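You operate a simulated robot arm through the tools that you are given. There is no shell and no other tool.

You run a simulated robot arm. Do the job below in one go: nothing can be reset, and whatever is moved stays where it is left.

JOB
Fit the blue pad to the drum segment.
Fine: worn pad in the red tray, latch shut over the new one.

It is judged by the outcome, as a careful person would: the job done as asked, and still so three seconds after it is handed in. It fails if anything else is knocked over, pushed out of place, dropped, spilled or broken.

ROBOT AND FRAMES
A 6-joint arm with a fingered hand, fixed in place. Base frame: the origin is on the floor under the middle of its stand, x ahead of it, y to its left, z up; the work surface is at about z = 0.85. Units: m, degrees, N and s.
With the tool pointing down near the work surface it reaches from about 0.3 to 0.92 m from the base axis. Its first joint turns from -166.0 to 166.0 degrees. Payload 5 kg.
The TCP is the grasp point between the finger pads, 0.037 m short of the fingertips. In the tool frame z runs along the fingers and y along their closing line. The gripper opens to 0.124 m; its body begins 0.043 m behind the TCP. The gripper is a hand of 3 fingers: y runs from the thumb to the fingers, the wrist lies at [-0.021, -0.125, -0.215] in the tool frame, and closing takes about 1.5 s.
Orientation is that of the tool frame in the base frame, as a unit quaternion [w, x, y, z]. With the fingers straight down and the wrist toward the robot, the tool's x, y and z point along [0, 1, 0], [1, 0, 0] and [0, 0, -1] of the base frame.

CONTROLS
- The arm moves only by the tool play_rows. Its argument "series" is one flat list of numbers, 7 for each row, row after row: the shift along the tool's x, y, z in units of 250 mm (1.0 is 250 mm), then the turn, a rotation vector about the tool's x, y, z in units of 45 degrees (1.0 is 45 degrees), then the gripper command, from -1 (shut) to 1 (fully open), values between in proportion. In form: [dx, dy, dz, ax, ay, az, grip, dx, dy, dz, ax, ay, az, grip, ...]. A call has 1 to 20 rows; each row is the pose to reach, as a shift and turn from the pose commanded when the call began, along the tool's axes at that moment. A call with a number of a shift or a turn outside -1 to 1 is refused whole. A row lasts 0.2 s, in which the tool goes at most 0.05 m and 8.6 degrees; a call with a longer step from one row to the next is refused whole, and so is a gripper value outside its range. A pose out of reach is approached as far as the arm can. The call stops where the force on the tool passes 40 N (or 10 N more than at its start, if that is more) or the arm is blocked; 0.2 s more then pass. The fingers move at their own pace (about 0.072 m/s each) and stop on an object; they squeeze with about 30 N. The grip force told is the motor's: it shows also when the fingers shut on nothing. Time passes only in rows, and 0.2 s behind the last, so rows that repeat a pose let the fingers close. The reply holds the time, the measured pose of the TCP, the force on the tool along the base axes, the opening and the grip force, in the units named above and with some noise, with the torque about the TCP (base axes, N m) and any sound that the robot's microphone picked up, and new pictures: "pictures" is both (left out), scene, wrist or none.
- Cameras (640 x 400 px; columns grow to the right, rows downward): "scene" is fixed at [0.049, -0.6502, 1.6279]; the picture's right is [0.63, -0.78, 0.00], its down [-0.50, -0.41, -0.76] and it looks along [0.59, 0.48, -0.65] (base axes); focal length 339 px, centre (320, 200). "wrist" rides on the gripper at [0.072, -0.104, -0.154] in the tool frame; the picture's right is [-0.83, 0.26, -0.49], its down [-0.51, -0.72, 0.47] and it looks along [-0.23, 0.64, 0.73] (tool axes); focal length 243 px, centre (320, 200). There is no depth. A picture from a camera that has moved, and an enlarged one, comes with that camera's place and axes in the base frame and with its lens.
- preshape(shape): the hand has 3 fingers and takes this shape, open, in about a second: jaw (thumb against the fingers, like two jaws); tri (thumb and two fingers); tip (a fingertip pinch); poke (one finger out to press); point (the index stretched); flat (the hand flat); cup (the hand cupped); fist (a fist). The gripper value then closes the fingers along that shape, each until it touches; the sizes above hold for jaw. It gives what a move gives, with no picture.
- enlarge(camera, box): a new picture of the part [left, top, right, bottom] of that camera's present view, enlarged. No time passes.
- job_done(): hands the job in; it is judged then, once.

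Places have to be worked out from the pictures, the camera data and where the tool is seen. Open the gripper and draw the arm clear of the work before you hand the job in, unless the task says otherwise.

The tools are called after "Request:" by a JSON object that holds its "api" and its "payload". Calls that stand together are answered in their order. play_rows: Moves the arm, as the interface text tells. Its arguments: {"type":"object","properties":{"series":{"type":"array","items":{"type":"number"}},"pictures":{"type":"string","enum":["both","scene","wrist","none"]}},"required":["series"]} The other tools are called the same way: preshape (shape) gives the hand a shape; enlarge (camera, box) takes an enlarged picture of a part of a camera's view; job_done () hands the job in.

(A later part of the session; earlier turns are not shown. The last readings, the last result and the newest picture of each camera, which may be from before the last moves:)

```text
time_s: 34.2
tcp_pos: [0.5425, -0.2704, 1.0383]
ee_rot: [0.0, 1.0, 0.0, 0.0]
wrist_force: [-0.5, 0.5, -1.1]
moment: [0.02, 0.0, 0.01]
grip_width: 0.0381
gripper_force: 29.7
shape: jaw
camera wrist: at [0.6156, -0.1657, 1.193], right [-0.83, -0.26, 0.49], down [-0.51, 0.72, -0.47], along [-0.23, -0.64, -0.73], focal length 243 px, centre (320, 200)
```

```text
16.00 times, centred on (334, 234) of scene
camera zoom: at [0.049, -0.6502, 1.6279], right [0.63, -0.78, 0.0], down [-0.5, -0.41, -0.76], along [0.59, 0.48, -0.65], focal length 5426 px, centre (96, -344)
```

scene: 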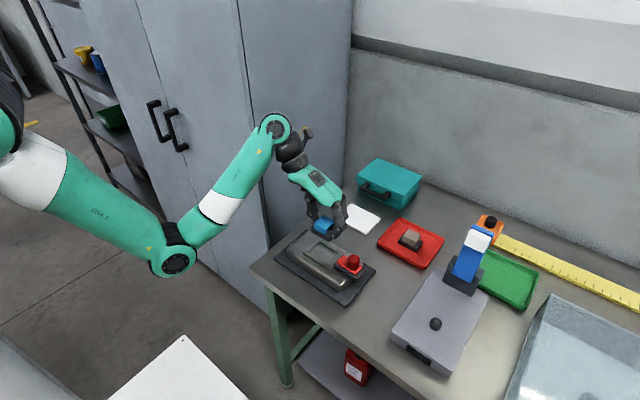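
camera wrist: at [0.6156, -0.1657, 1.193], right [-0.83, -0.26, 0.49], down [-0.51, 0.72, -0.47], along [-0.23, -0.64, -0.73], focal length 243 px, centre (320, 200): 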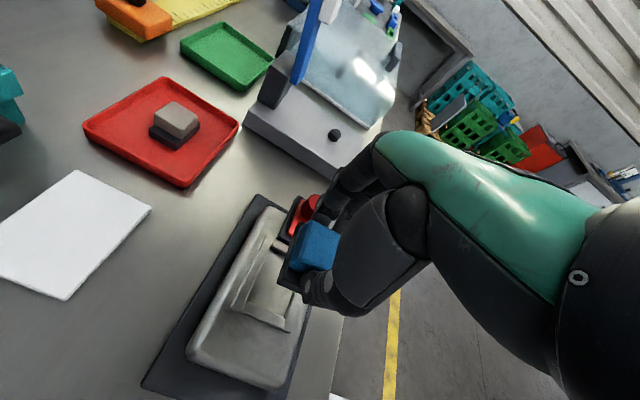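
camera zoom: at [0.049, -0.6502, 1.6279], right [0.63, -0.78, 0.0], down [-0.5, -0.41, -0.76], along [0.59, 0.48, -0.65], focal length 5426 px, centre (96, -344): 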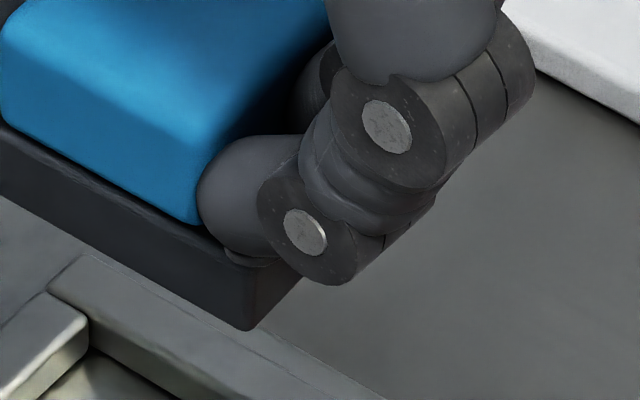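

The yaw is about 2° counter-clockwise, and the position is within roughly 1 mm of the pocket centre. I'll correct the yaw by 2° and lower to z ≈ 0.985, just above the rails, then check again.

Request:
{"api": "play_rows", "payload": {"series": [-0.002, 0, 0.03, 0, 0, 0.044, -1, -0.002, 0, 0.08, 0, 0, 0.044, -1, -0.002, 0, 0.13, 0, 0, 0.044, -1, -0.002, 0, 0.18, 0, 0, 0.044, -1, -0.002, 0, 0.213, 0, 0, 0.044, -1, -0.002, 0, 0.213, 0, 0, 0.044, -1], "pictures": "both"}}

Request:
{"api": "enlarge", "payload": {"camera": "wrist", "box": [240, 205, 336, 300]}}

Request:
{"api": "enlarge", "payload": {"camera": "scene", "box": [312, 225, 372, 275]}}

```text
time_s: 35.6
tcp_pos: [0.5424, -0.2698, 0.9838]
ee_rot: [0.0, 1.0, -0.016, 0.0]
wrist_force: [-1.0, -0.5, -1.4]
moment: [-0.01, 0.0, -0.01]
grip_width: 0.0384
gripper_force: 29.5
shape: jaw
camera wrist: at [0.6192, -0.1687, 1.139], right [-0.84, -0.23, 0.49], down [-0.48, 0.74, -0.47], along [-0.25, -0.63, -0.73], focal length 243 px, centre (320, 200)
```

scene: 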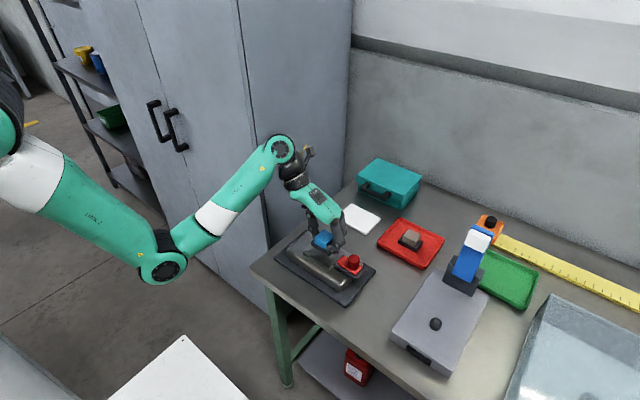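
wrist: 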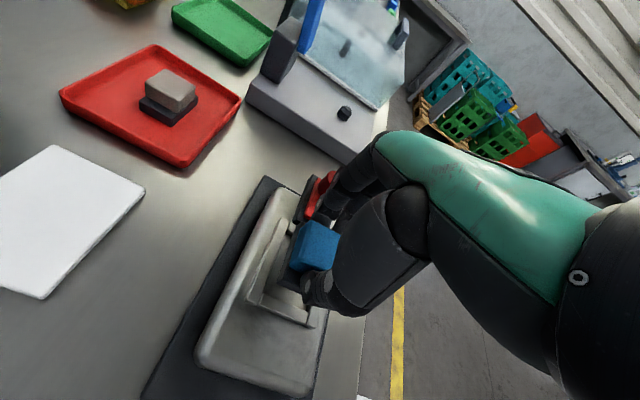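

```text
4.21 times, centred on (288, 252) of wrist
camera zoom: at [0.6192, -0.1687, 1.139], right [-0.84, -0.23, 0.49], down [-0.48, 0.74, -0.47], along [-0.25, -0.63, -0.73], focal length 1022 px, centre (455, -21)
```

zoom: 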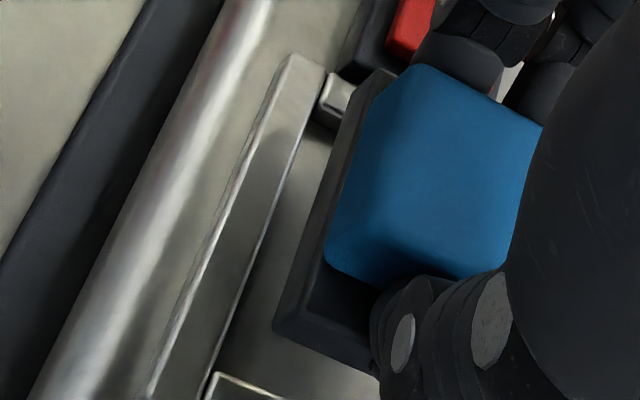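

```text
8.00 times, centred on (342, 250) of scene
camera zoom: at [0.049, -0.6502, 1.6279], right [0.63, -0.78, 0.0], down [-0.5, -0.41, -0.76], along [0.59, 0.48, -0.65], focal length 2713 px, centre (144, -200)
```

zoom: 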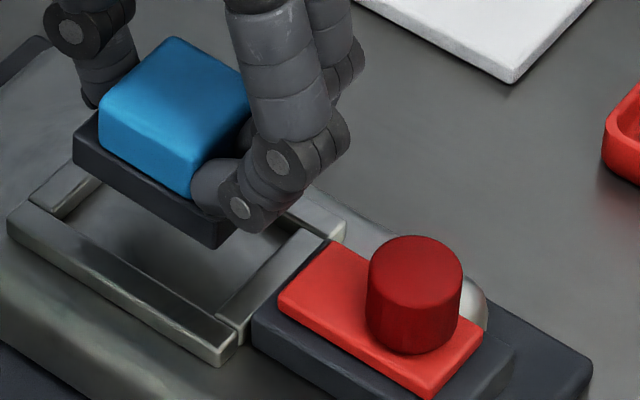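

I'll zoom closer on the plate edge against the rail to verify the yaw after the correction.

Request:
{"api": "enlarge", "payload": {"camera": "wrist", "box": [270, 215, 318, 295]}}

Request:
{"api": "enlarge", "payload": {"camera": "scene", "box": [312, 238, 348, 270]}}

```text
5.00 times, centred on (294, 255) of wrist
camera zoom: at [0.6192, -0.1687, 1.139], right [-0.84, -0.23, 0.49], down [-0.48, 0.74, -0.47], along [-0.25, -0.63, -0.73], focal length 1213 px, centre (450, -75)
```

zoom: 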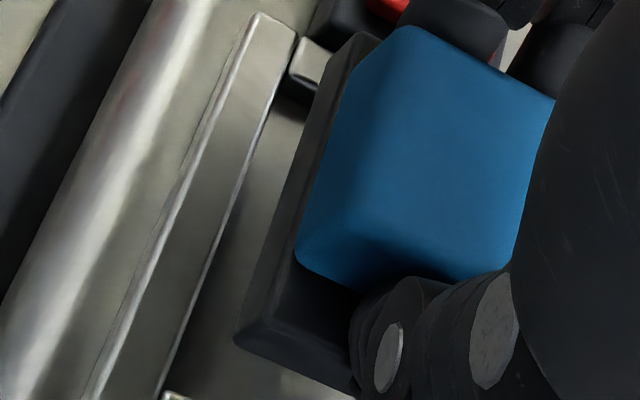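

```text
12.50 times, centred on (330, 254) of scene
camera zoom: at [0.049, -0.6502, 1.6279], right [0.63, -0.78, 0.0], down [-0.5, -0.41, -0.76], along [0.59, 0.48, -0.65], focal length 4239 px, centre (195, -475)
```

zoom: 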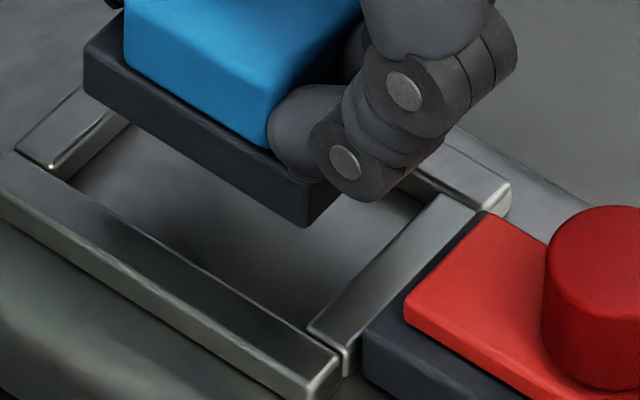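

The plate edge is now parallel to the rails and roughly centred, needing about 0.7 mm toward -x. I'll shift that and lower to z ≈ 0.970.

Request:
{"api": "play_rows", "payload": {"series": [-0.003, 0, 0.015, 0, 0, 0, -1, -0.003, 0, 0.035, 0, 0, 0, -1, -0.003, 0, 0.05, 0, 0, 0, -1, -0.003, 0, 0.05, 0, 0, 0, -1], "pictures": "both"}}

Request:
{"api": "enlarge", "payload": {"camera": "wrist", "box": [250, 205, 330, 295]}}

Request:
{"api": "enlarge", "payload": {"camera": "scene", "box": [312, 232, 360, 272]}}

```text
time_s: 36.6
tcp_pos: [0.5424, -0.2699, 0.9722]
ee_rot: [0.0, 1.0, -0.018, 0.0]
wrist_force: [-0.6, 0.7, -0.8]
moment: [0.04, -0.02, -0.02]
grip_width: 0.0381
gripper_force: 30.0
shape: jaw
camera wrist: at [0.6185, -0.1687, 1.1265], right [-0.84, -0.23, 0.49], down [-0.48, 0.74, -0.47], along [-0.25, -0.63, -0.73], focal length 243 px, centre (320, 200)
```

scene: 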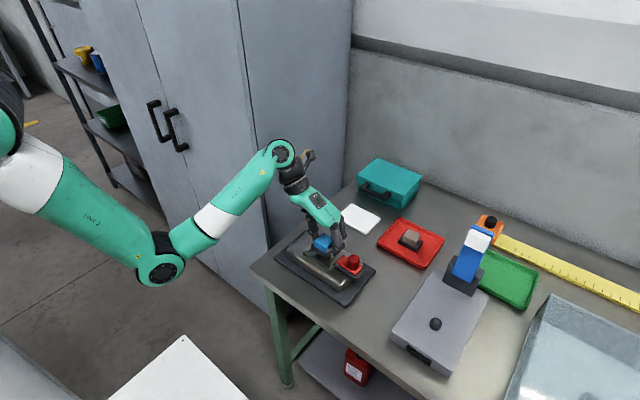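
wrist: 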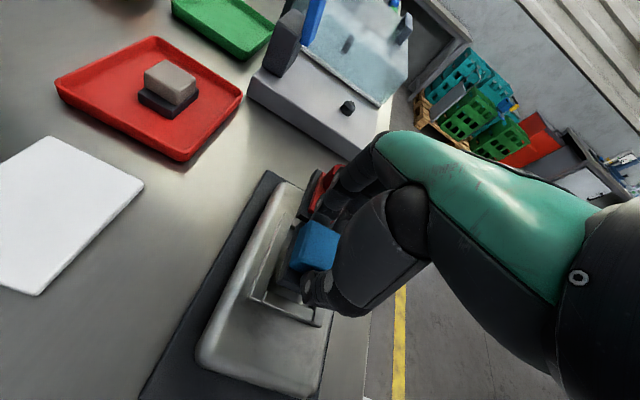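

```text
4.44 times, centred on (290, 250) of wrist
camera zoom: at [0.6185, -0.1687, 1.1265], right [-0.84, -0.23, 0.49], down [-0.48, 0.74, -0.47], along [-0.25, -0.63, -0.73], focal length 1078 px, centre (453, -22)
```

zoom: 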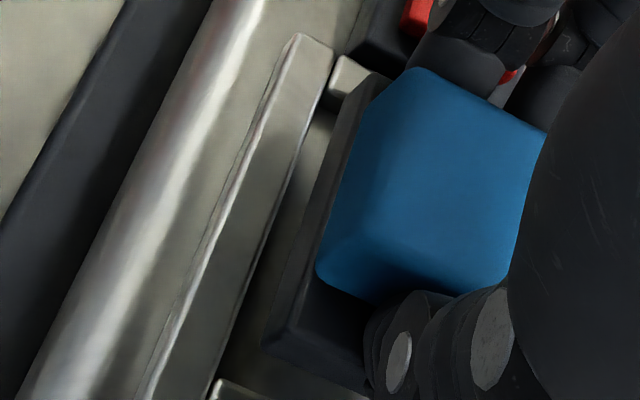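

```text
10.00 times, centred on (336, 252) of scene
camera zoom: at [0.049, -0.6502, 1.6279], right [0.63, -0.78, 0.0], down [-0.5, -0.41, -0.76], along [0.59, 0.48, -0.65], focal length 3391 px, centre (160, -320)
```

zoom: 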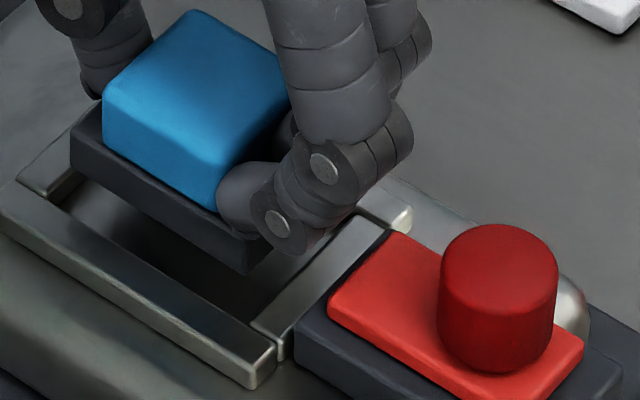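

The plate sits within the pocket outline from both views. I'll keep lowering slowly, watching for contact.

Request:
{"api": "play_rows", "payload": {"series": [0, 0, 0.008, 0, 0, 0, -1, 0, 0, 0.016, 0, 0, 0, -1, 0, 0, 0.024, 0, 0, 0, -1, 0, 0, 0.024, 0, 0, 0, -1], "pictures": "both"}}

Request:
{"api": "enlarge", "payload": {"camera": "wrist", "box": [250, 205, 330, 295]}}

Request:
{"api": "enlarge", "payload": {"camera": "scene", "box": [312, 232, 360, 272]}}

```text
time_s: 37.6
tcp_pos: [0.5421, -0.269, 0.9668]
ee_rot: [0.0, 1.0, -0.018, 0.0]
wrist_force: [0.2, 0.0, -0.1]
moment: [-0.02, 0.01, -0.03]
grip_width: 0.0382
gripper_force: 30.0
shape: jaw
camera wrist: at [0.6184, -0.1688, 1.1205], right [-0.84, -0.23, 0.49], down [-0.48, 0.74, -0.47], along [-0.25, -0.63, -0.73], focal length 243 px, centre (320, 200)
```

scene: 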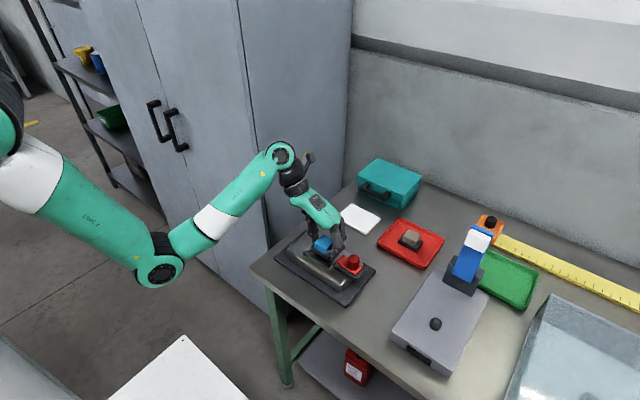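
wrist: 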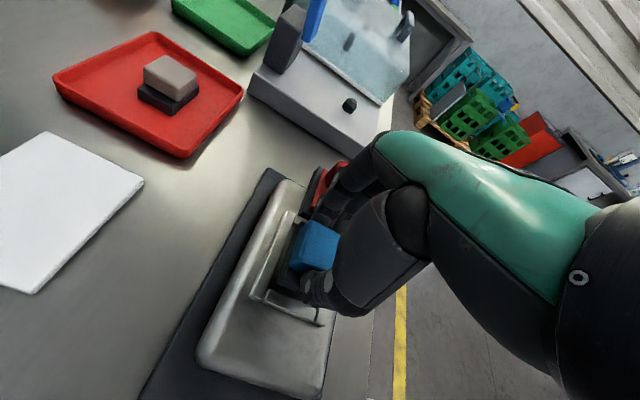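

```text
4.44 times, centred on (290, 250) of wrist
camera zoom: at [0.6184, -0.1688, 1.1205], right [-0.84, -0.23, 0.49], down [-0.48, 0.74, -0.47], along [-0.25, -0.63, -0.73], focal length 1078 px, centre (453, -22)
```

zoom: 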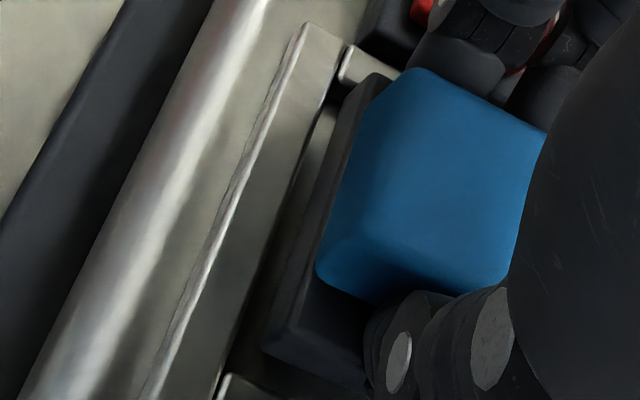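

```text
10.00 times, centred on (336, 252) of scene
camera zoom: at [0.049, -0.6502, 1.6279], right [0.63, -0.78, 0.0], down [-0.5, -0.41, -0.76], along [0.59, 0.48, -0.65], focal length 3391 px, centre (160, -320)
```

zoom: 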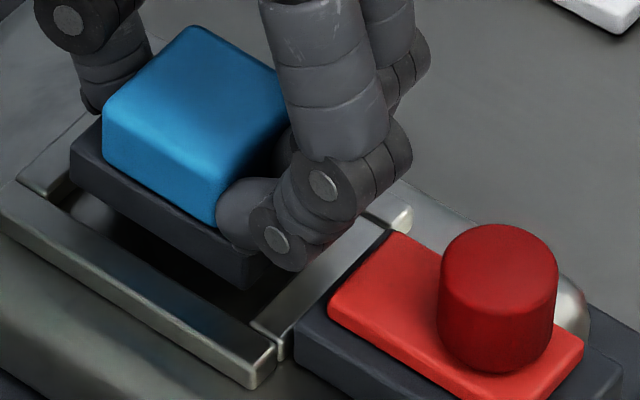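

Still no contact at z = 0.967. I'll lower in 1 mm steps with the force checked after.

Request:
{"api": "play_rows", "payload": {"series": [0, 0, 0.006, 0, 0, 0, -1, 0, 0, 0.012, 0, 0, 0, -1, 0, 0, 0.016, 0, 0, 0, -1, 0, 0, 0.016, 0, 0, 0, -1], "pictures": "none"}}

Request:
{"api": "enlarge", "payload": {"camera": "scene", "box": [312, 232, 360, 272]}}

Request:
{"api": "enlarge", "payload": {"camera": "wrist", "box": [250, 205, 330, 295]}}

```text
time_s: 38.6
tcp_pos: [0.5407, -0.2703, 0.9617]
ee_rot: [-0.001, 1.0, -0.018, -0.001]
wrist_force: [0.0, 0.0, -0.8]
moment: [-0.03, 0.0, 0.0]
grip_width: 0.0381
gripper_force: 30.0
shape: jaw
```

```text
10.00 times, centred on (336, 252) of scene
camera zoom: at [0.049, -0.6502, 1.6279], right [0.63, -0.78, 0.0], down [-0.5, -0.41, -0.76], along [0.59, 0.48, -0.65], focal length 3391 px, centre (160, -320)
```

zoom: 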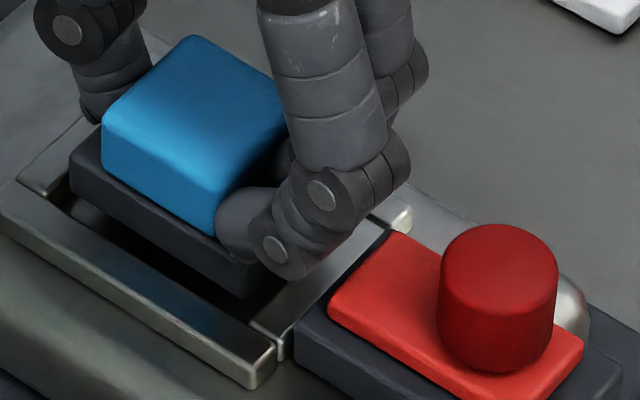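

```text
4.44 times, centred on (290, 250) of wrist
camera zoom: at [0.6183, -0.1685, 1.1165], right [-0.84, -0.23, 0.49], down [-0.48, 0.74, -0.47], along [-0.25, -0.63, -0.73], focal length 1078 px, centre (453, -22)
```

zoom: 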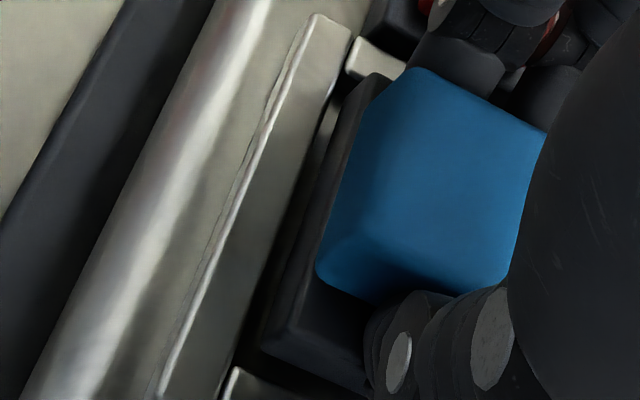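

Still free, with the plate going down between the rails. I'll continue in 1 mm steps.

Request:
{"api": "play_rows", "payload": {"series": [0, 0, 0.004, 0, 0, 0, -1, 0, 0, 0.008, 0, 0, 0, -1, 0, 0, 0.012, 0, 0, 0, -1, 0, 0, 0.012, 0, 0, 0, -1], "pictures": "none"}}

Request:
{"api": "enlarge", "payload": {"camera": "scene", "box": [312, 232, 360, 272]}}

Request:
{"api": "enlarge", "payload": {"camera": "wrist", "box": [250, 205, 330, 295]}}

```text
time_s: 39.6
tcp_pos: [0.542, -0.2685, 0.9583]
ee_rot: [0.0, 1.0, -0.018, -0.001]
wrist_force: [-0.7, 0.7, -0.5]
moment: [0.03, 0.01, 0.01]
grip_width: 0.0383
gripper_force: 29.9
shape: jaw
```

```text
10.00 times, centred on (336, 252) of scene
camera zoom: at [0.049, -0.6502, 1.6279], right [0.63, -0.78, 0.0], down [-0.5, -0.41, -0.76], along [0.59, 0.48, -0.65], focal length 3391 px, centre (160, -320)
```

zoom: 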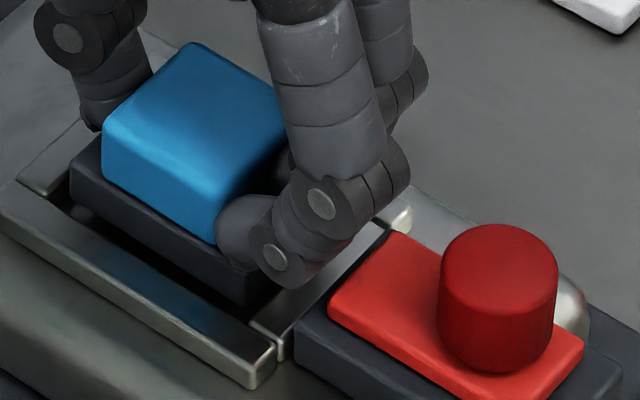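

```text
4.44 times, centred on (290, 250) of wrist
camera zoom: at [0.6182, -0.1686, 1.1136], right [-0.84, -0.23, 0.49], down [-0.48, 0.74, -0.47], along [-0.25, -0.63, -0.73], focal length 1078 px, centre (453, -22)
```

zoom: 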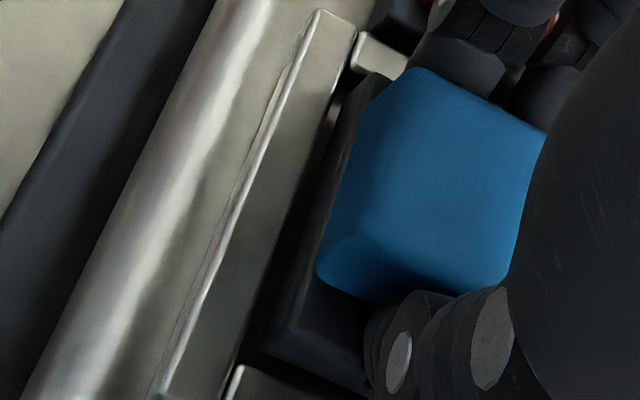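

The plate corner is now almost where the worn plate's corner was, so it's nearly seated. I'll keep going in 1 mm steps until I feel contact.

Request:
{"api": "play_rows", "payload": {"series": [0, 0, 0.004, 0, 0, 0, -1, 0, 0, 0.008, 0, 0, 0, -1, 0, 0, 0.008, 0, 0, 0, -1], "pictures": "none"}}

Request:
{"api": "play_rows", "payload": {"series": [0, 0, 0.004, 0, 0, 0, -1, 0, 0, 0.008, 0, 0, 0, -1, 0, 0, 0.008, 0, 0, 0, -1], "pictures": "none"}}

Request:
{"api": "enlarge", "payload": {"camera": "scene", "box": [312, 232, 360, 272]}}

Request:
{"api": "enlarge", "payload": {"camera": "wrist", "box": [250, 205, 330, 295]}}

```text
time_s: 40.4
tcp_pos: [0.5419, -0.2701, 0.9578]
ee_rot: [0.0, 1.0, -0.017, 0.0]
wrist_force: [1.0, 0.6, 0.5]
moment: [-0.02, 0.0, 0.01]
grip_width: 0.0381
gripper_force: 29.9
shape: jaw
```

```text
time_s: 41.2
tcp_pos: [0.5417, -0.2698, 0.9553]
ee_rot: [-0.001, 1.0, -0.017, 0.001]
wrist_force: [-0.2, 0.3, -0.4]
moment: [-0.02, 0.05, -0.01]
grip_width: 0.0382
gripper_force: 30.0
shape: jaw
```

```text
10.00 times, centred on (336, 252) of scene
camera zoom: at [0.049, -0.6502, 1.6279], right [0.63, -0.78, 0.0], down [-0.5, -0.41, -0.76], along [0.59, 0.48, -0.65], focal length 3391 px, centre (160, -320)
```

zoom: 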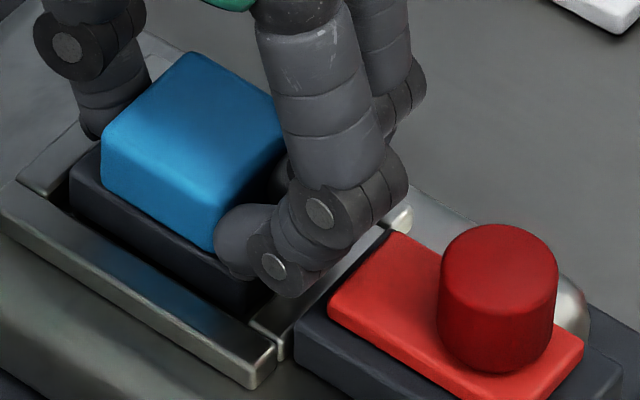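

```text
4.44 times, centred on (290, 250) of wrist
camera zoom: at [0.6183, -0.1682, 1.1096], right [-0.84, -0.23, 0.49], down [-0.48, 0.74, -0.47], along [-0.25, -0.63, -0.73], focal length 1078 px, centre (453, -22)
```

zoom: 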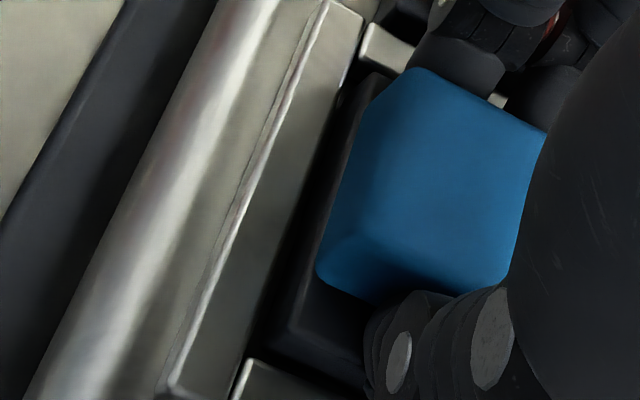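

No contact yet at z = 0.955. I'll continue in small steps, checking the force each time.

Request:
{"api": "play_rows", "payload": {"series": [0, 0, 0.004, 0, 0, 0, -1, 0, 0, 0.008, 0, 0, 0, -1, 0, 0, 0.008, 0, 0, 0, -1], "pictures": "none"}}

Request:
{"api": "enlarge", "payload": {"camera": "scene", "box": [312, 232, 360, 272]}}

Request:
{"api": "enlarge", "payload": {"camera": "wrist", "box": [250, 205, 330, 295]}}

```text
time_s: 42.0
tcp_pos: [0.5419, -0.2706, 0.955]
ee_rot: [0.0, 1.0, -0.017, 0.001]
wrist_force: [-1.3, 1.2, 6.5]
moment: [-0.19, -0.03, -0.03]
grip_width: 0.0386
gripper_force: 30.1
shape: jaw
```

```text
10.00 times, centred on (336, 252) of scene
camera zoom: at [0.049, -0.6502, 1.6279], right [0.63, -0.78, 0.0], down [-0.5, -0.41, -0.76], along [0.59, 0.48, -0.65], focal length 3391 px, centre (160, -320)
```

zoom: 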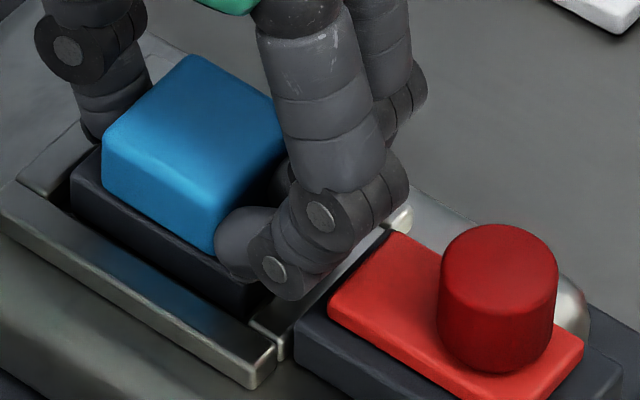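

```text
4.44 times, centred on (290, 250) of wrist
camera zoom: at [0.6183, -0.1683, 1.1083], right [-0.84, -0.23, 0.49], down [-0.48, 0.74, -0.47], along [-0.25, -0.63, -0.73], focal length 1078 px, centre (453, -22)
```

zoom: 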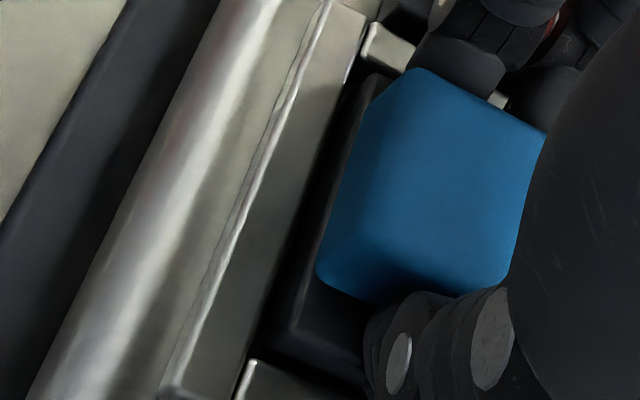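

Contact has begun (6.5 N) with the plate corner at the same image spot as the seated worn plate. I'll press about 1 mm more to confirm it's firm.

Request:
{"api": "play_rows", "payload": {"series": [0, 0, 0.003, 0, 0, 0, -1, 0, 0, 0.005, 0, 0, 0, -1, 0, 0, 0.005, 0, 0, 0, -1], "pictures": "both"}}

Request:
{"api": "enlarge", "payload": {"camera": "scene", "box": [312, 230, 352, 270]}}

Request:
{"api": "enlarge", "payload": {"camera": "wrist", "box": [250, 205, 350, 305]}}

```text
time_s: 42.8
tcp_pos: [0.5411, -0.27, 0.9534]
ee_rot: [0.001, 1.0, -0.017, 0.002]
wrist_force: [0.2, -0.3, 18.4]
moment: [-0.6, -0.15, -0.08]
grip_width: 0.0385
gripper_force: 30.0
shape: jaw
camera wrist: at [0.618, -0.1683, 1.108], right [-0.84, -0.23, 0.49], down [-0.48, 0.74, -0.47], along [-0.25, -0.63, -0.73], focal length 243 px, centre (320, 200)
```

scene: 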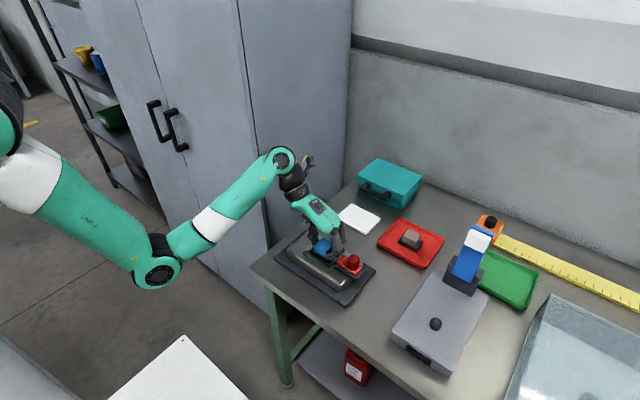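
wrist: 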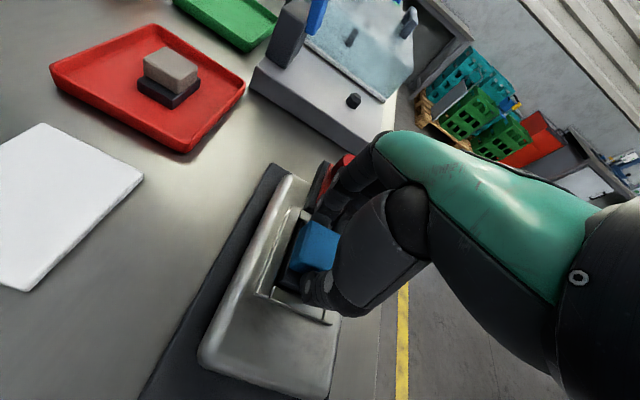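

```text
10.00 times, centred on (332, 250) of scene
camera zoom: at [0.049, -0.6502, 1.6279], right [0.63, -0.78, 0.0], down [-0.5, -0.41, -0.76], along [0.59, 0.48, -0.65], focal length 3391 px, centre (200, -300)
```

zoom: 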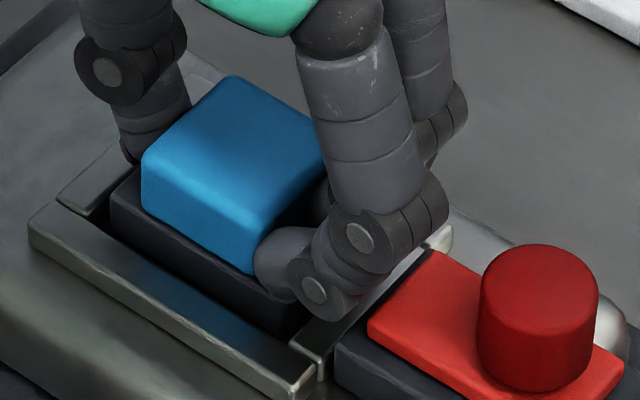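

```text
4.00 times, centred on (300, 255) of wrist
camera zoom: at [0.618, -0.1683, 1.108], right [-0.84, -0.23, 0.49], down [-0.48, 0.74, -0.47], along [-0.25, -0.63, -0.73], focal length 970 px, centre (400, -20)
```

zoom: 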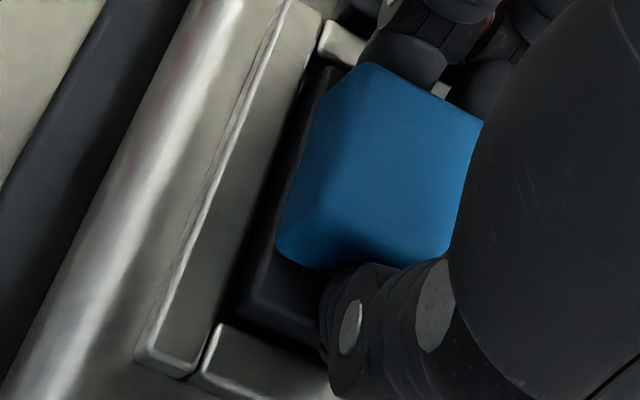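

The force is firm and acts at the plate's -y end (pad tilted about 1°, level matching the seat). I'll relax by 1 mm, open the fingers modestly, and lift straight up.

Request:
{"api": "play_rows", "payload": {"series": [0, 0, -0.004, 0, 0, 0, -1, 0, 0, -0.004, 0, 0, 0, -0.5, 0, 0, -0.004, 0, 0, 0, -0.3, 0, 0, -0.004, 0, 0, 0, -0.2, 0, 0, -0.004, 0, 0, 0, -0.14, 0, 0, -0.004, 0, 0, 0, -0.14, 0, 0, -0.004, 0, 0, 0, -0.14], "pictures": "both"}}

Request:
{"api": "enlarge", "payload": {"camera": "scene", "box": [312, 230, 360, 270]}}

Request:
{"api": "enlarge", "payload": {"camera": "wrist", "box": [250, 205, 350, 305]}}

```text
time_s: 44.4
tcp_pos: [0.5405, -0.269, 0.9522]
ee_rot: [0.0, 1.0, -0.017, 0.0]
wrist_force: [-0.9, 0.9, 3.7]
moment: [-0.1, 0.07, -0.02]
grip_width: 0.0525
gripper_force: 0.0
shape: jaw
camera wrist: at [0.6181, -0.1684, 1.1073], right [-0.84, -0.23, 0.49], down [-0.48, 0.74, -0.47], along [-0.25, -0.63, -0.73], focal length 243 px, centre (320, 200)
```

scene: 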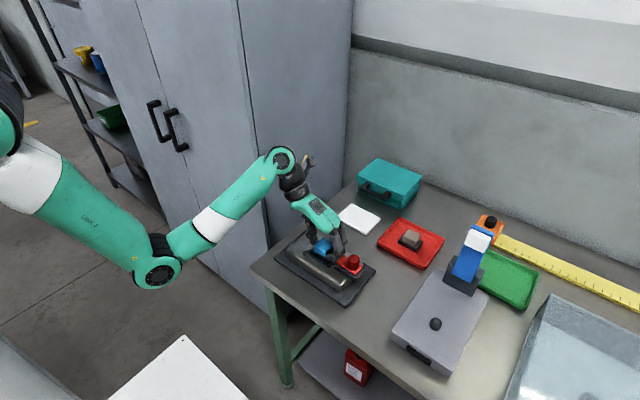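
wrist: 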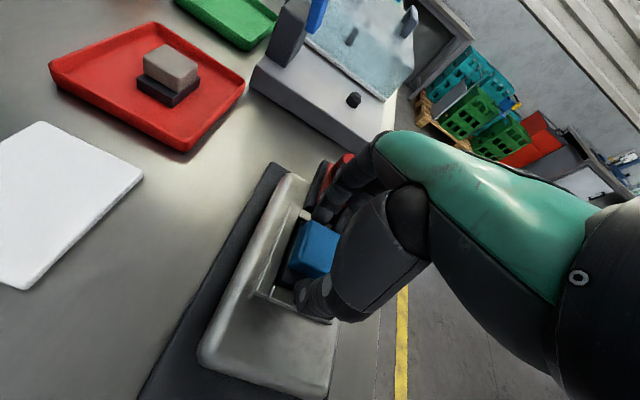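

```text
10.00 times, centred on (336, 250) of scene
camera zoom: at [0.049, -0.6502, 1.6279], right [0.63, -0.78, 0.0], down [-0.5, -0.41, -0.76], along [0.59, 0.48, -0.65], focal length 3391 px, centre (160, -300)
```

zoom: 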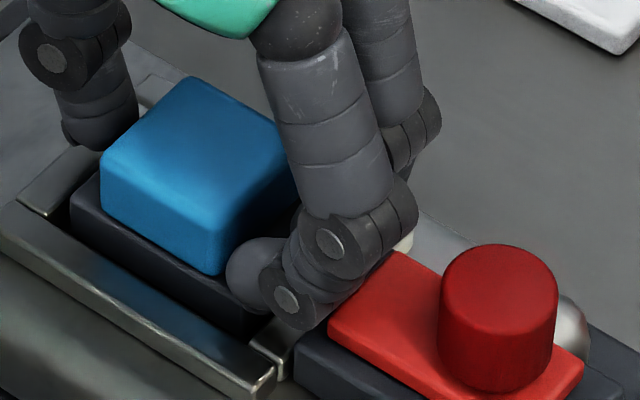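

```text
4.00 times, centred on (300, 255) of wrist
camera zoom: at [0.6181, -0.1684, 1.1073], right [-0.84, -0.23, 0.49], down [-0.48, 0.74, -0.47], along [-0.25, -0.63, -0.73], focal length 970 px, centre (400, -20)
```

zoom: 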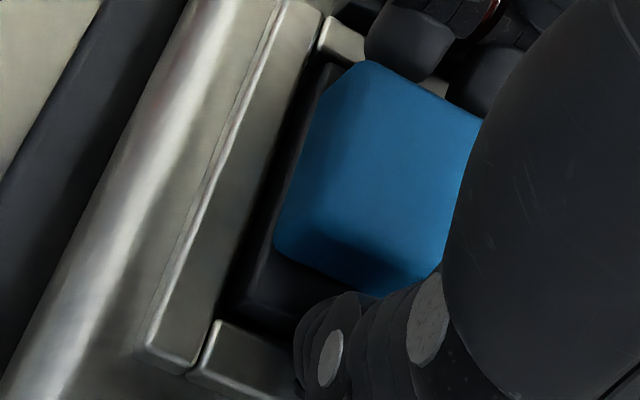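

The fingers are open with the pad sitting in the pocket. I'll lift straight up and inspect.

Request:
{"api": "play_rows", "payload": {"series": [0, 0, -0.03, 0, 0, 0, -0.14, 0, 0, -0.08, 0, 0, 0, -0.14, 0, 0, -0.18, 0, 0, 0, -0.14, 0, 0, -0.3, 0, 0, 0, -0.14, 0, 0, -0.42, 0, 0, 0, -0.14, 0, 0, -0.52, 0, 0, 0, -0.14], "pictures": "both"}}

Request:
{"api": "enlarge", "payload": {"camera": "scene", "box": [312, 230, 376, 280]}}

Request:
{"api": "enlarge", "payload": {"camera": "wrist", "box": [210, 170, 338, 330]}}

```text
time_s: 45.8
tcp_pos: [0.5496, -0.2838, 1.0548]
ee_rot: [0.001, 1.0, -0.015, 0.003]
wrist_force: [-0.7, -0.4, 0.3]
moment: [0.0, 0.0, 0.01]
grip_width: 0.0528
gripper_force: 0.2
shape: jaw
out of reach, approached as far as the arm can: row 5, 6
camera wrist: at [0.6246, -0.1808, 1.2093], right [-0.84, -0.23, 0.49], down [-0.48, 0.74, -0.48], along [-0.25, -0.64, -0.73], focal length 243 px, centre (320, 200)
```

scene: 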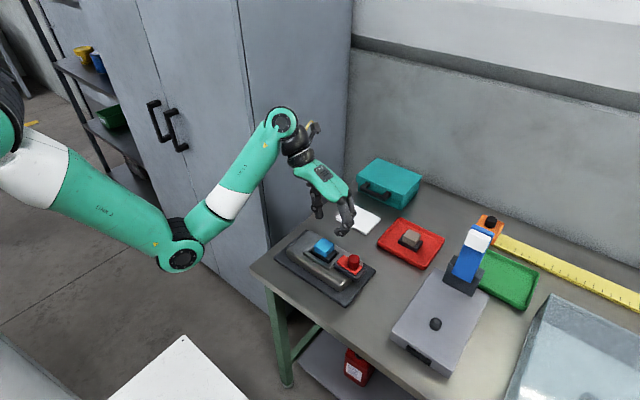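
wrist: 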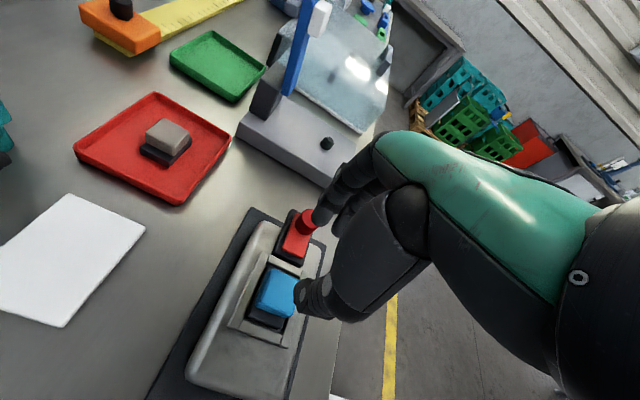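

```text
8.00 times, centred on (344, 255) of scene
camera zoom: at [0.049, -0.6502, 1.6279], right [0.63, -0.78, 0.0], down [-0.5, -0.41, -0.76], along [0.59, 0.48, -0.65], focal length 2713 px, centre (128, -240)
```

zoom: 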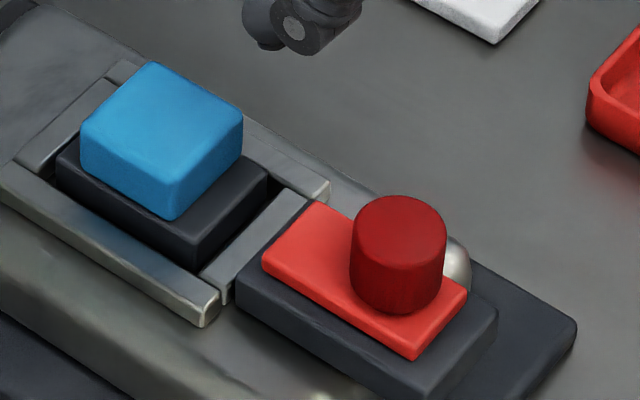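

```text
2.50 times, centred on (274, 250) of wrist
camera zoom: at [0.6246, -0.1808, 1.2093], right [-0.84, -0.23, 0.49], down [-0.48, 0.74, -0.48], along [-0.25, -0.64, -0.73], focal length 606 px, centre (435, 75)
```

zoom: 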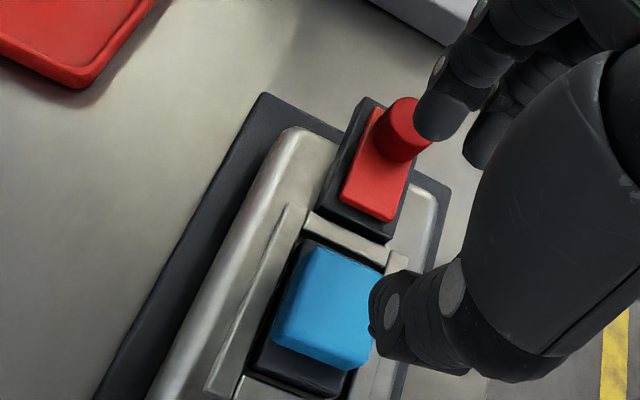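

The blue pad sits in the pocket exactly where the worn one was, flush between rails and stops. I'll now turn the hand back (closing along x) while moving above the latch knob at about (0.540, -0.363).

Request:
{"api": "play_rows", "payload": {"series": [0, 0.04, 0, 0, 0, -0.05, 0, -0.01, 0.1, 0, 0, 0, -0.2, 0, -0.02, 0.17, 0, 0, 0, -0.36, 0, -0.03, 0.24, 0, 0, 0, -0.52, 0, -0.038, 0.315, 0, 0, 0, -0.68, 0, -0.038, 0.315, 0, 0, 0, -0.84, 0, -0.038, 0.315, 0, 0, 0, -1, 0, -0.038, 0.315, 0, 0, 0, -1, 0], "pictures": "scene"}}

```text
time_s: 47.6
tcp_pos: [0.5356, -0.362, 1.0549]
ee_rot: [0.001, 0.93, 0.367, 0.0]
wrist_force: [0.6, -0.7, -0.1]
moment: [-0.01, -0.01, -0.02]
grip_width: 0.0613
gripper_force: 0.1
shape: jaw
```

scene: 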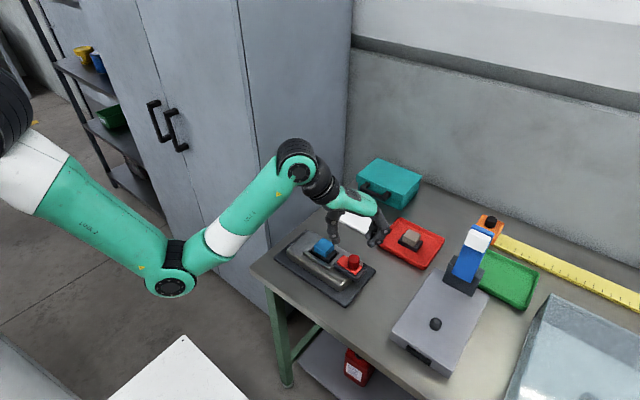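

Half-turned and above the latch. I'll complete the turn back.

Request:
{"api": "play_rows", "payload": {"series": [0, 0, 0, 0, 0, -0.15, 0, 0, 0, 0, 0, 0, -0.3, 0, 0, 0, 0, 0, 0, -0.45, 0, 0, 0, 0, 0, 0, -0.6, 0, 0, 0, 0, 0, 0, -0.75, 0, 0, 0, 0, 0, 0, -0.9, 0, 0, 0, 0, 0, 0, -1, 0, 0, 0, 0, 0, 0, -1, 0], "pictures": "both"}}

Request:
{"api": "enlarge", "payload": {"camera": "scene", "box": [300, 190, 400, 290]}}

Request:
{"api": "enlarge", "payload": {"camera": "wrist", "box": [150, 170, 342, 320]}}

```text
time_s: 49.4
tcp_pos: [0.5352, -0.3605, 1.0544]
ee_rot: [0.001, 0.719, 0.695, 0.001]
wrist_force: [0.0, 0.9, -0.3]
moment: [-0.01, -0.04, 0.03]
grip_width: 0.0616
gripper_force: 0.0
shape: jaw
camera wrist: at [0.4347, -0.2855, 1.2089], right [0.23, -0.84, 0.49], down [-0.74, -0.48, -0.47], along [0.63, -0.25, -0.73], focal length 243 px, centre (320, 200)
```

scene: 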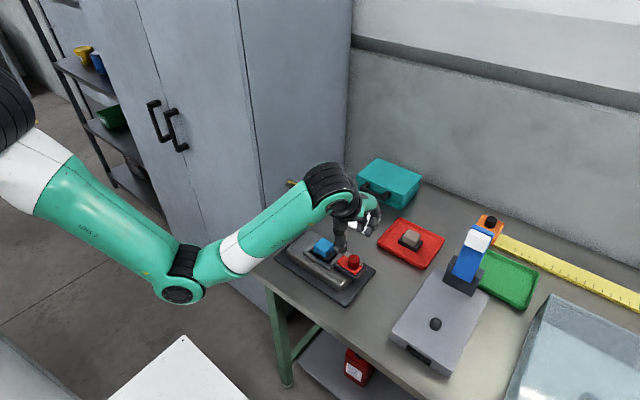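
wrist: 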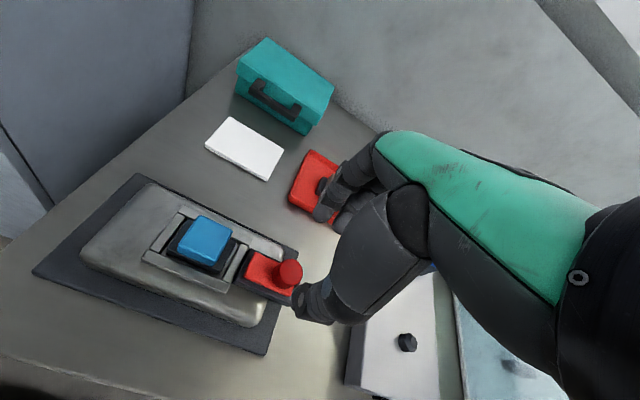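

```text
4.00 times, centred on (350, 240) of scene
camera zoom: at [0.049, -0.6502, 1.6279], right [0.63, -0.78, 0.0], down [-0.5, -0.41, -0.76], along [0.59, 0.48, -0.65], focal length 1356 px, centre (200, 40)
```

zoom: 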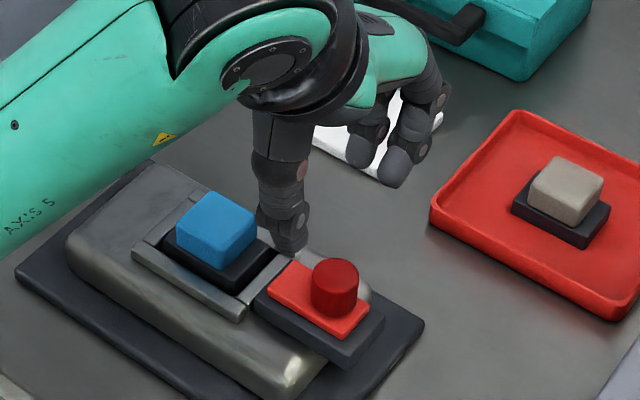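

```text
2.67 times, centred on (246, 245) of wrist
camera zoom: at [0.4347, -0.2855, 1.2089], right [0.23, -0.84, 0.49], down [-0.74, -0.48, -0.47], along [0.63, -0.25, -0.73], focal length 647 px, centre (517, 80)
```

zoom: 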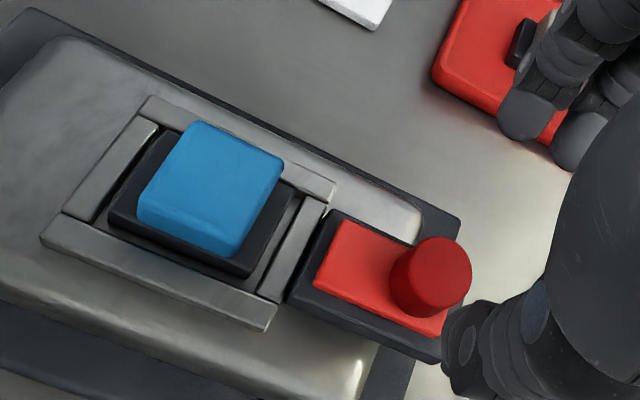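

The knob is below the hand. I'll trim the last 2° and descend around the knob to z ≈ 0.973.

Request:
{"api": "play_rows", "payload": {"series": [-0.008, 0.019, 0.04, 0, 0, -0.04, 0, -0.008, 0.019, 0.12, 0, 0, -0.04, 0, -0.008, 0.019, 0.2, 0, 0, -0.04, 0, -0.008, 0.019, 0.26, 0, 0, -0.04, 0, -0.008, 0.019, 0.3, 0, 0, -0.04, 0, -0.008, 0.019, 0.325, 0, 0, -0.04, 0, -0.008, 0.019, 0.325, 0, 0, -0.04, 0], "pictures": "both"}}

Request:
{"api": "enlarge", "payload": {"camera": "scene", "box": [300, 210, 390, 290]}}

Request:
{"api": "enlarge", "payload": {"camera": "wrist", "box": [200, 150, 440, 300]}}

```text
time_s: 51.0
tcp_pos: [0.5391, -0.3627, 0.9725]
ee_rot: [0.0, 0.708, 0.706, 0.001]
wrist_force: [-0.2, -0.1, -0.9]
moment: [0.01, -0.03, 0.01]
grip_width: 0.0614
gripper_force: 0.2
shape: jaw
camera wrist: at [0.4367, -0.2906, 1.1277], right [0.26, -0.83, 0.49], down [-0.72, -0.5, -0.47], along [0.64, -0.23, -0.73], focal length 243 px, centre (320, 200)
```

scene: 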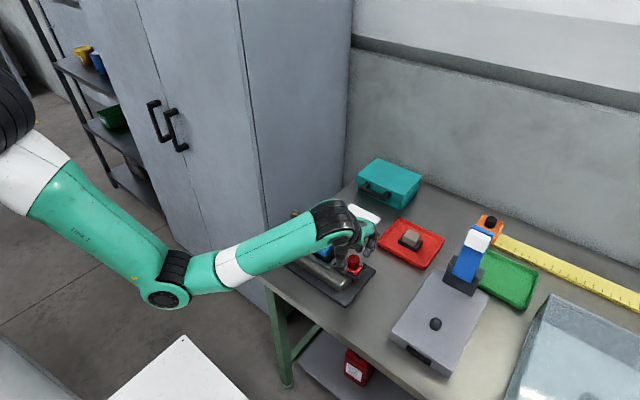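
wrist: 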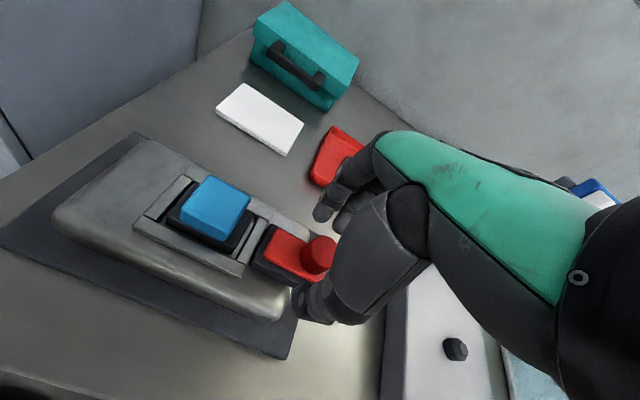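

```text
5.00 times, centred on (345, 250) of scene
camera zoom: at [0.049, -0.6502, 1.6279], right [0.63, -0.78, 0.0], down [-0.5, -0.41, -0.76], along [0.59, 0.48, -0.65], focal length 1696 px, centre (195, -50)
```

zoom: 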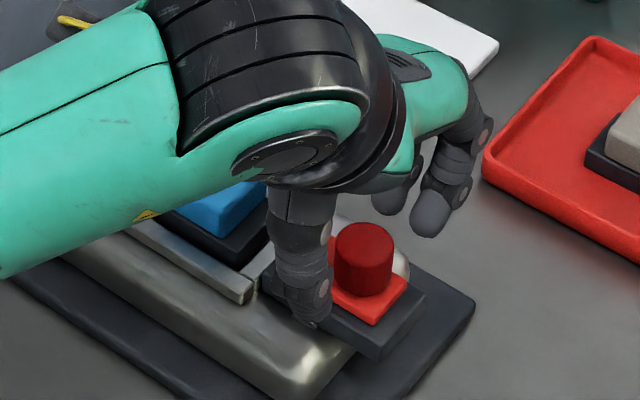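

```text
2.67 times, centred on (320, 225) of wrist
camera zoom: at [0.4367, -0.2906, 1.1277], right [0.26, -0.83, 0.49], down [-0.72, -0.5, -0.47], along [0.64, -0.23, -0.73], focal length 647 px, centre (320, 133)
```

zoom: 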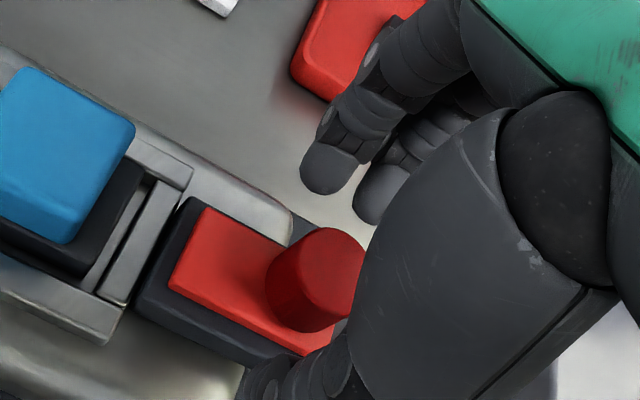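

The hand straddles the knob just as before. I'll close on it.

Request:
{"api": "play_rows", "payload": {"series": [0, 0, 0, 0, 0, 0, -0.4, 0, 0, 0, 0, 0, 0, -1, 0, 0, 0, 0, 0, 0, -1, 0, 0, 0, 0, 0, 0, -1, 0, 0, 0, 0, 0, 0, -1], "pictures": "none"}}

```text
time_s: 52.2
tcp_pos: [0.5397, -0.3628, 0.973]
ee_rot: [0.0, 0.709, 0.706, 0.0]
wrist_force: [-1.2, 0.6, -1.8]
moment: [0.01, -0.02, 0.01]
grip_width: 0.0207
gripper_force: 30.1
shape: jaw
```

Gripped at the same width as before. I'll slide the latch toward +y by 24 mm first and check the clearance to the pad.

Request:
{"api": "play_rows", "payload": {"series": [0.016, 0, 0, 0, 0, 0, -1, 0.032, 0, 0, 0, 0, 0, -1, 0.048, 0, 0, 0, 0, 0, -1, 0.064, 0, 0, 0, 0, 0, -1, 0.08, 0, 0, 0, 0, 0, -1, 0.096, 0, 0, 0, 0, 0, -1, 0.096, 0, 0, 0, 0, 0, -1], "pictures": "both"}}

Request:
{"api": "enlarge", "payload": {"camera": "scene", "box": [300, 210, 390, 290]}}

Request:
{"api": "enlarge", "payload": {"camera": "wrist", "box": [200, 150, 392, 300]}}

```text
time_s: 53.8
tcp_pos: [0.5404, -0.3383, 0.9718]
ee_rot: [0.001, 0.708, 0.706, -0.001]
wrist_force: [-4.5, -0.4, 0.3]
moment: [-0.02, 0.15, -0.05]
grip_width: 0.0203
gripper_force: 30.0
shape: jaw
camera wrist: at [0.4369, -0.2662, 1.1275], right [0.26, -0.83, 0.49], down [-0.72, -0.5, -0.47], along [0.64, -0.23, -0.73], focal length 243 px, centre (320, 200)
```

scene: 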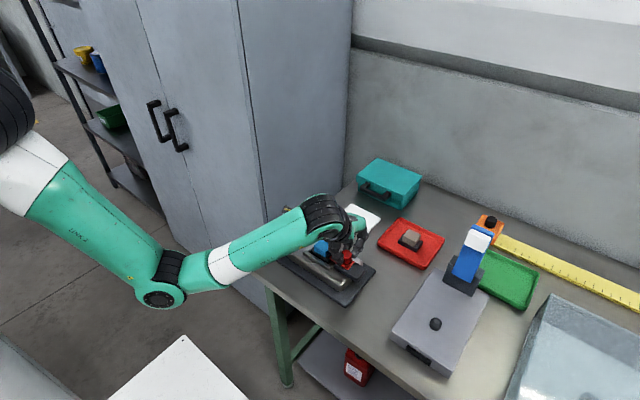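
wrist: 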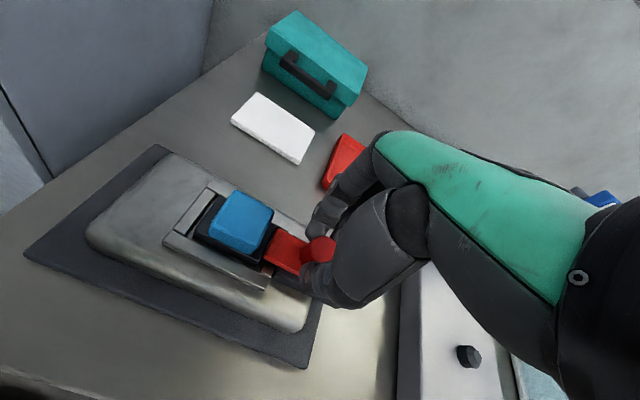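

```text
5.00 times, centred on (345, 250) of scene
camera zoom: at [0.049, -0.6502, 1.6279], right [0.63, -0.78, 0.0], down [-0.5, -0.41, -0.76], along [0.59, 0.48, -0.65], focal length 1696 px, centre (195, -50)
```

zoom: 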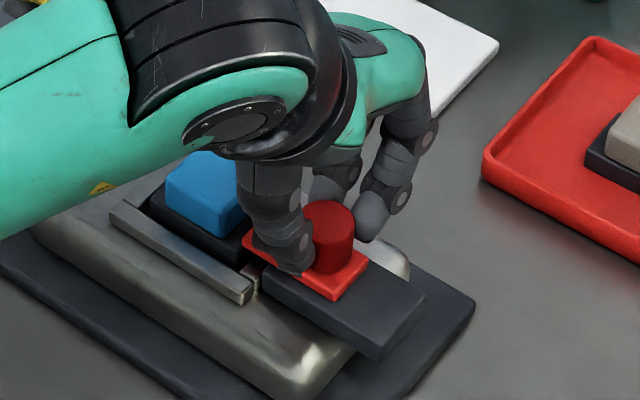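

```text
2.67 times, centred on (296, 225) of wrist
camera zoom: at [0.4369, -0.2662, 1.1275], right [0.26, -0.83, 0.49], down [-0.72, -0.5, -0.47], along [0.64, -0.23, -0.73], focal length 647 px, centre (384, 133)
```

zoom: 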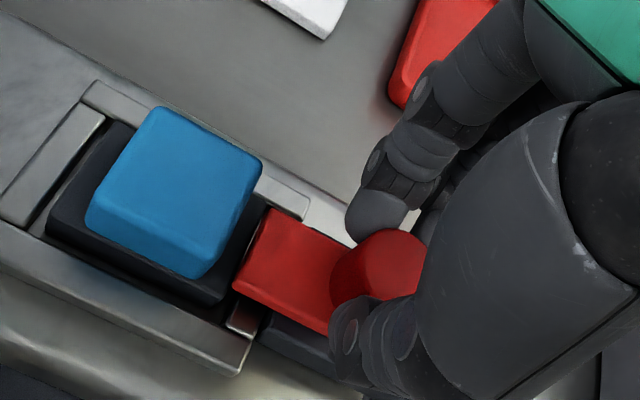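

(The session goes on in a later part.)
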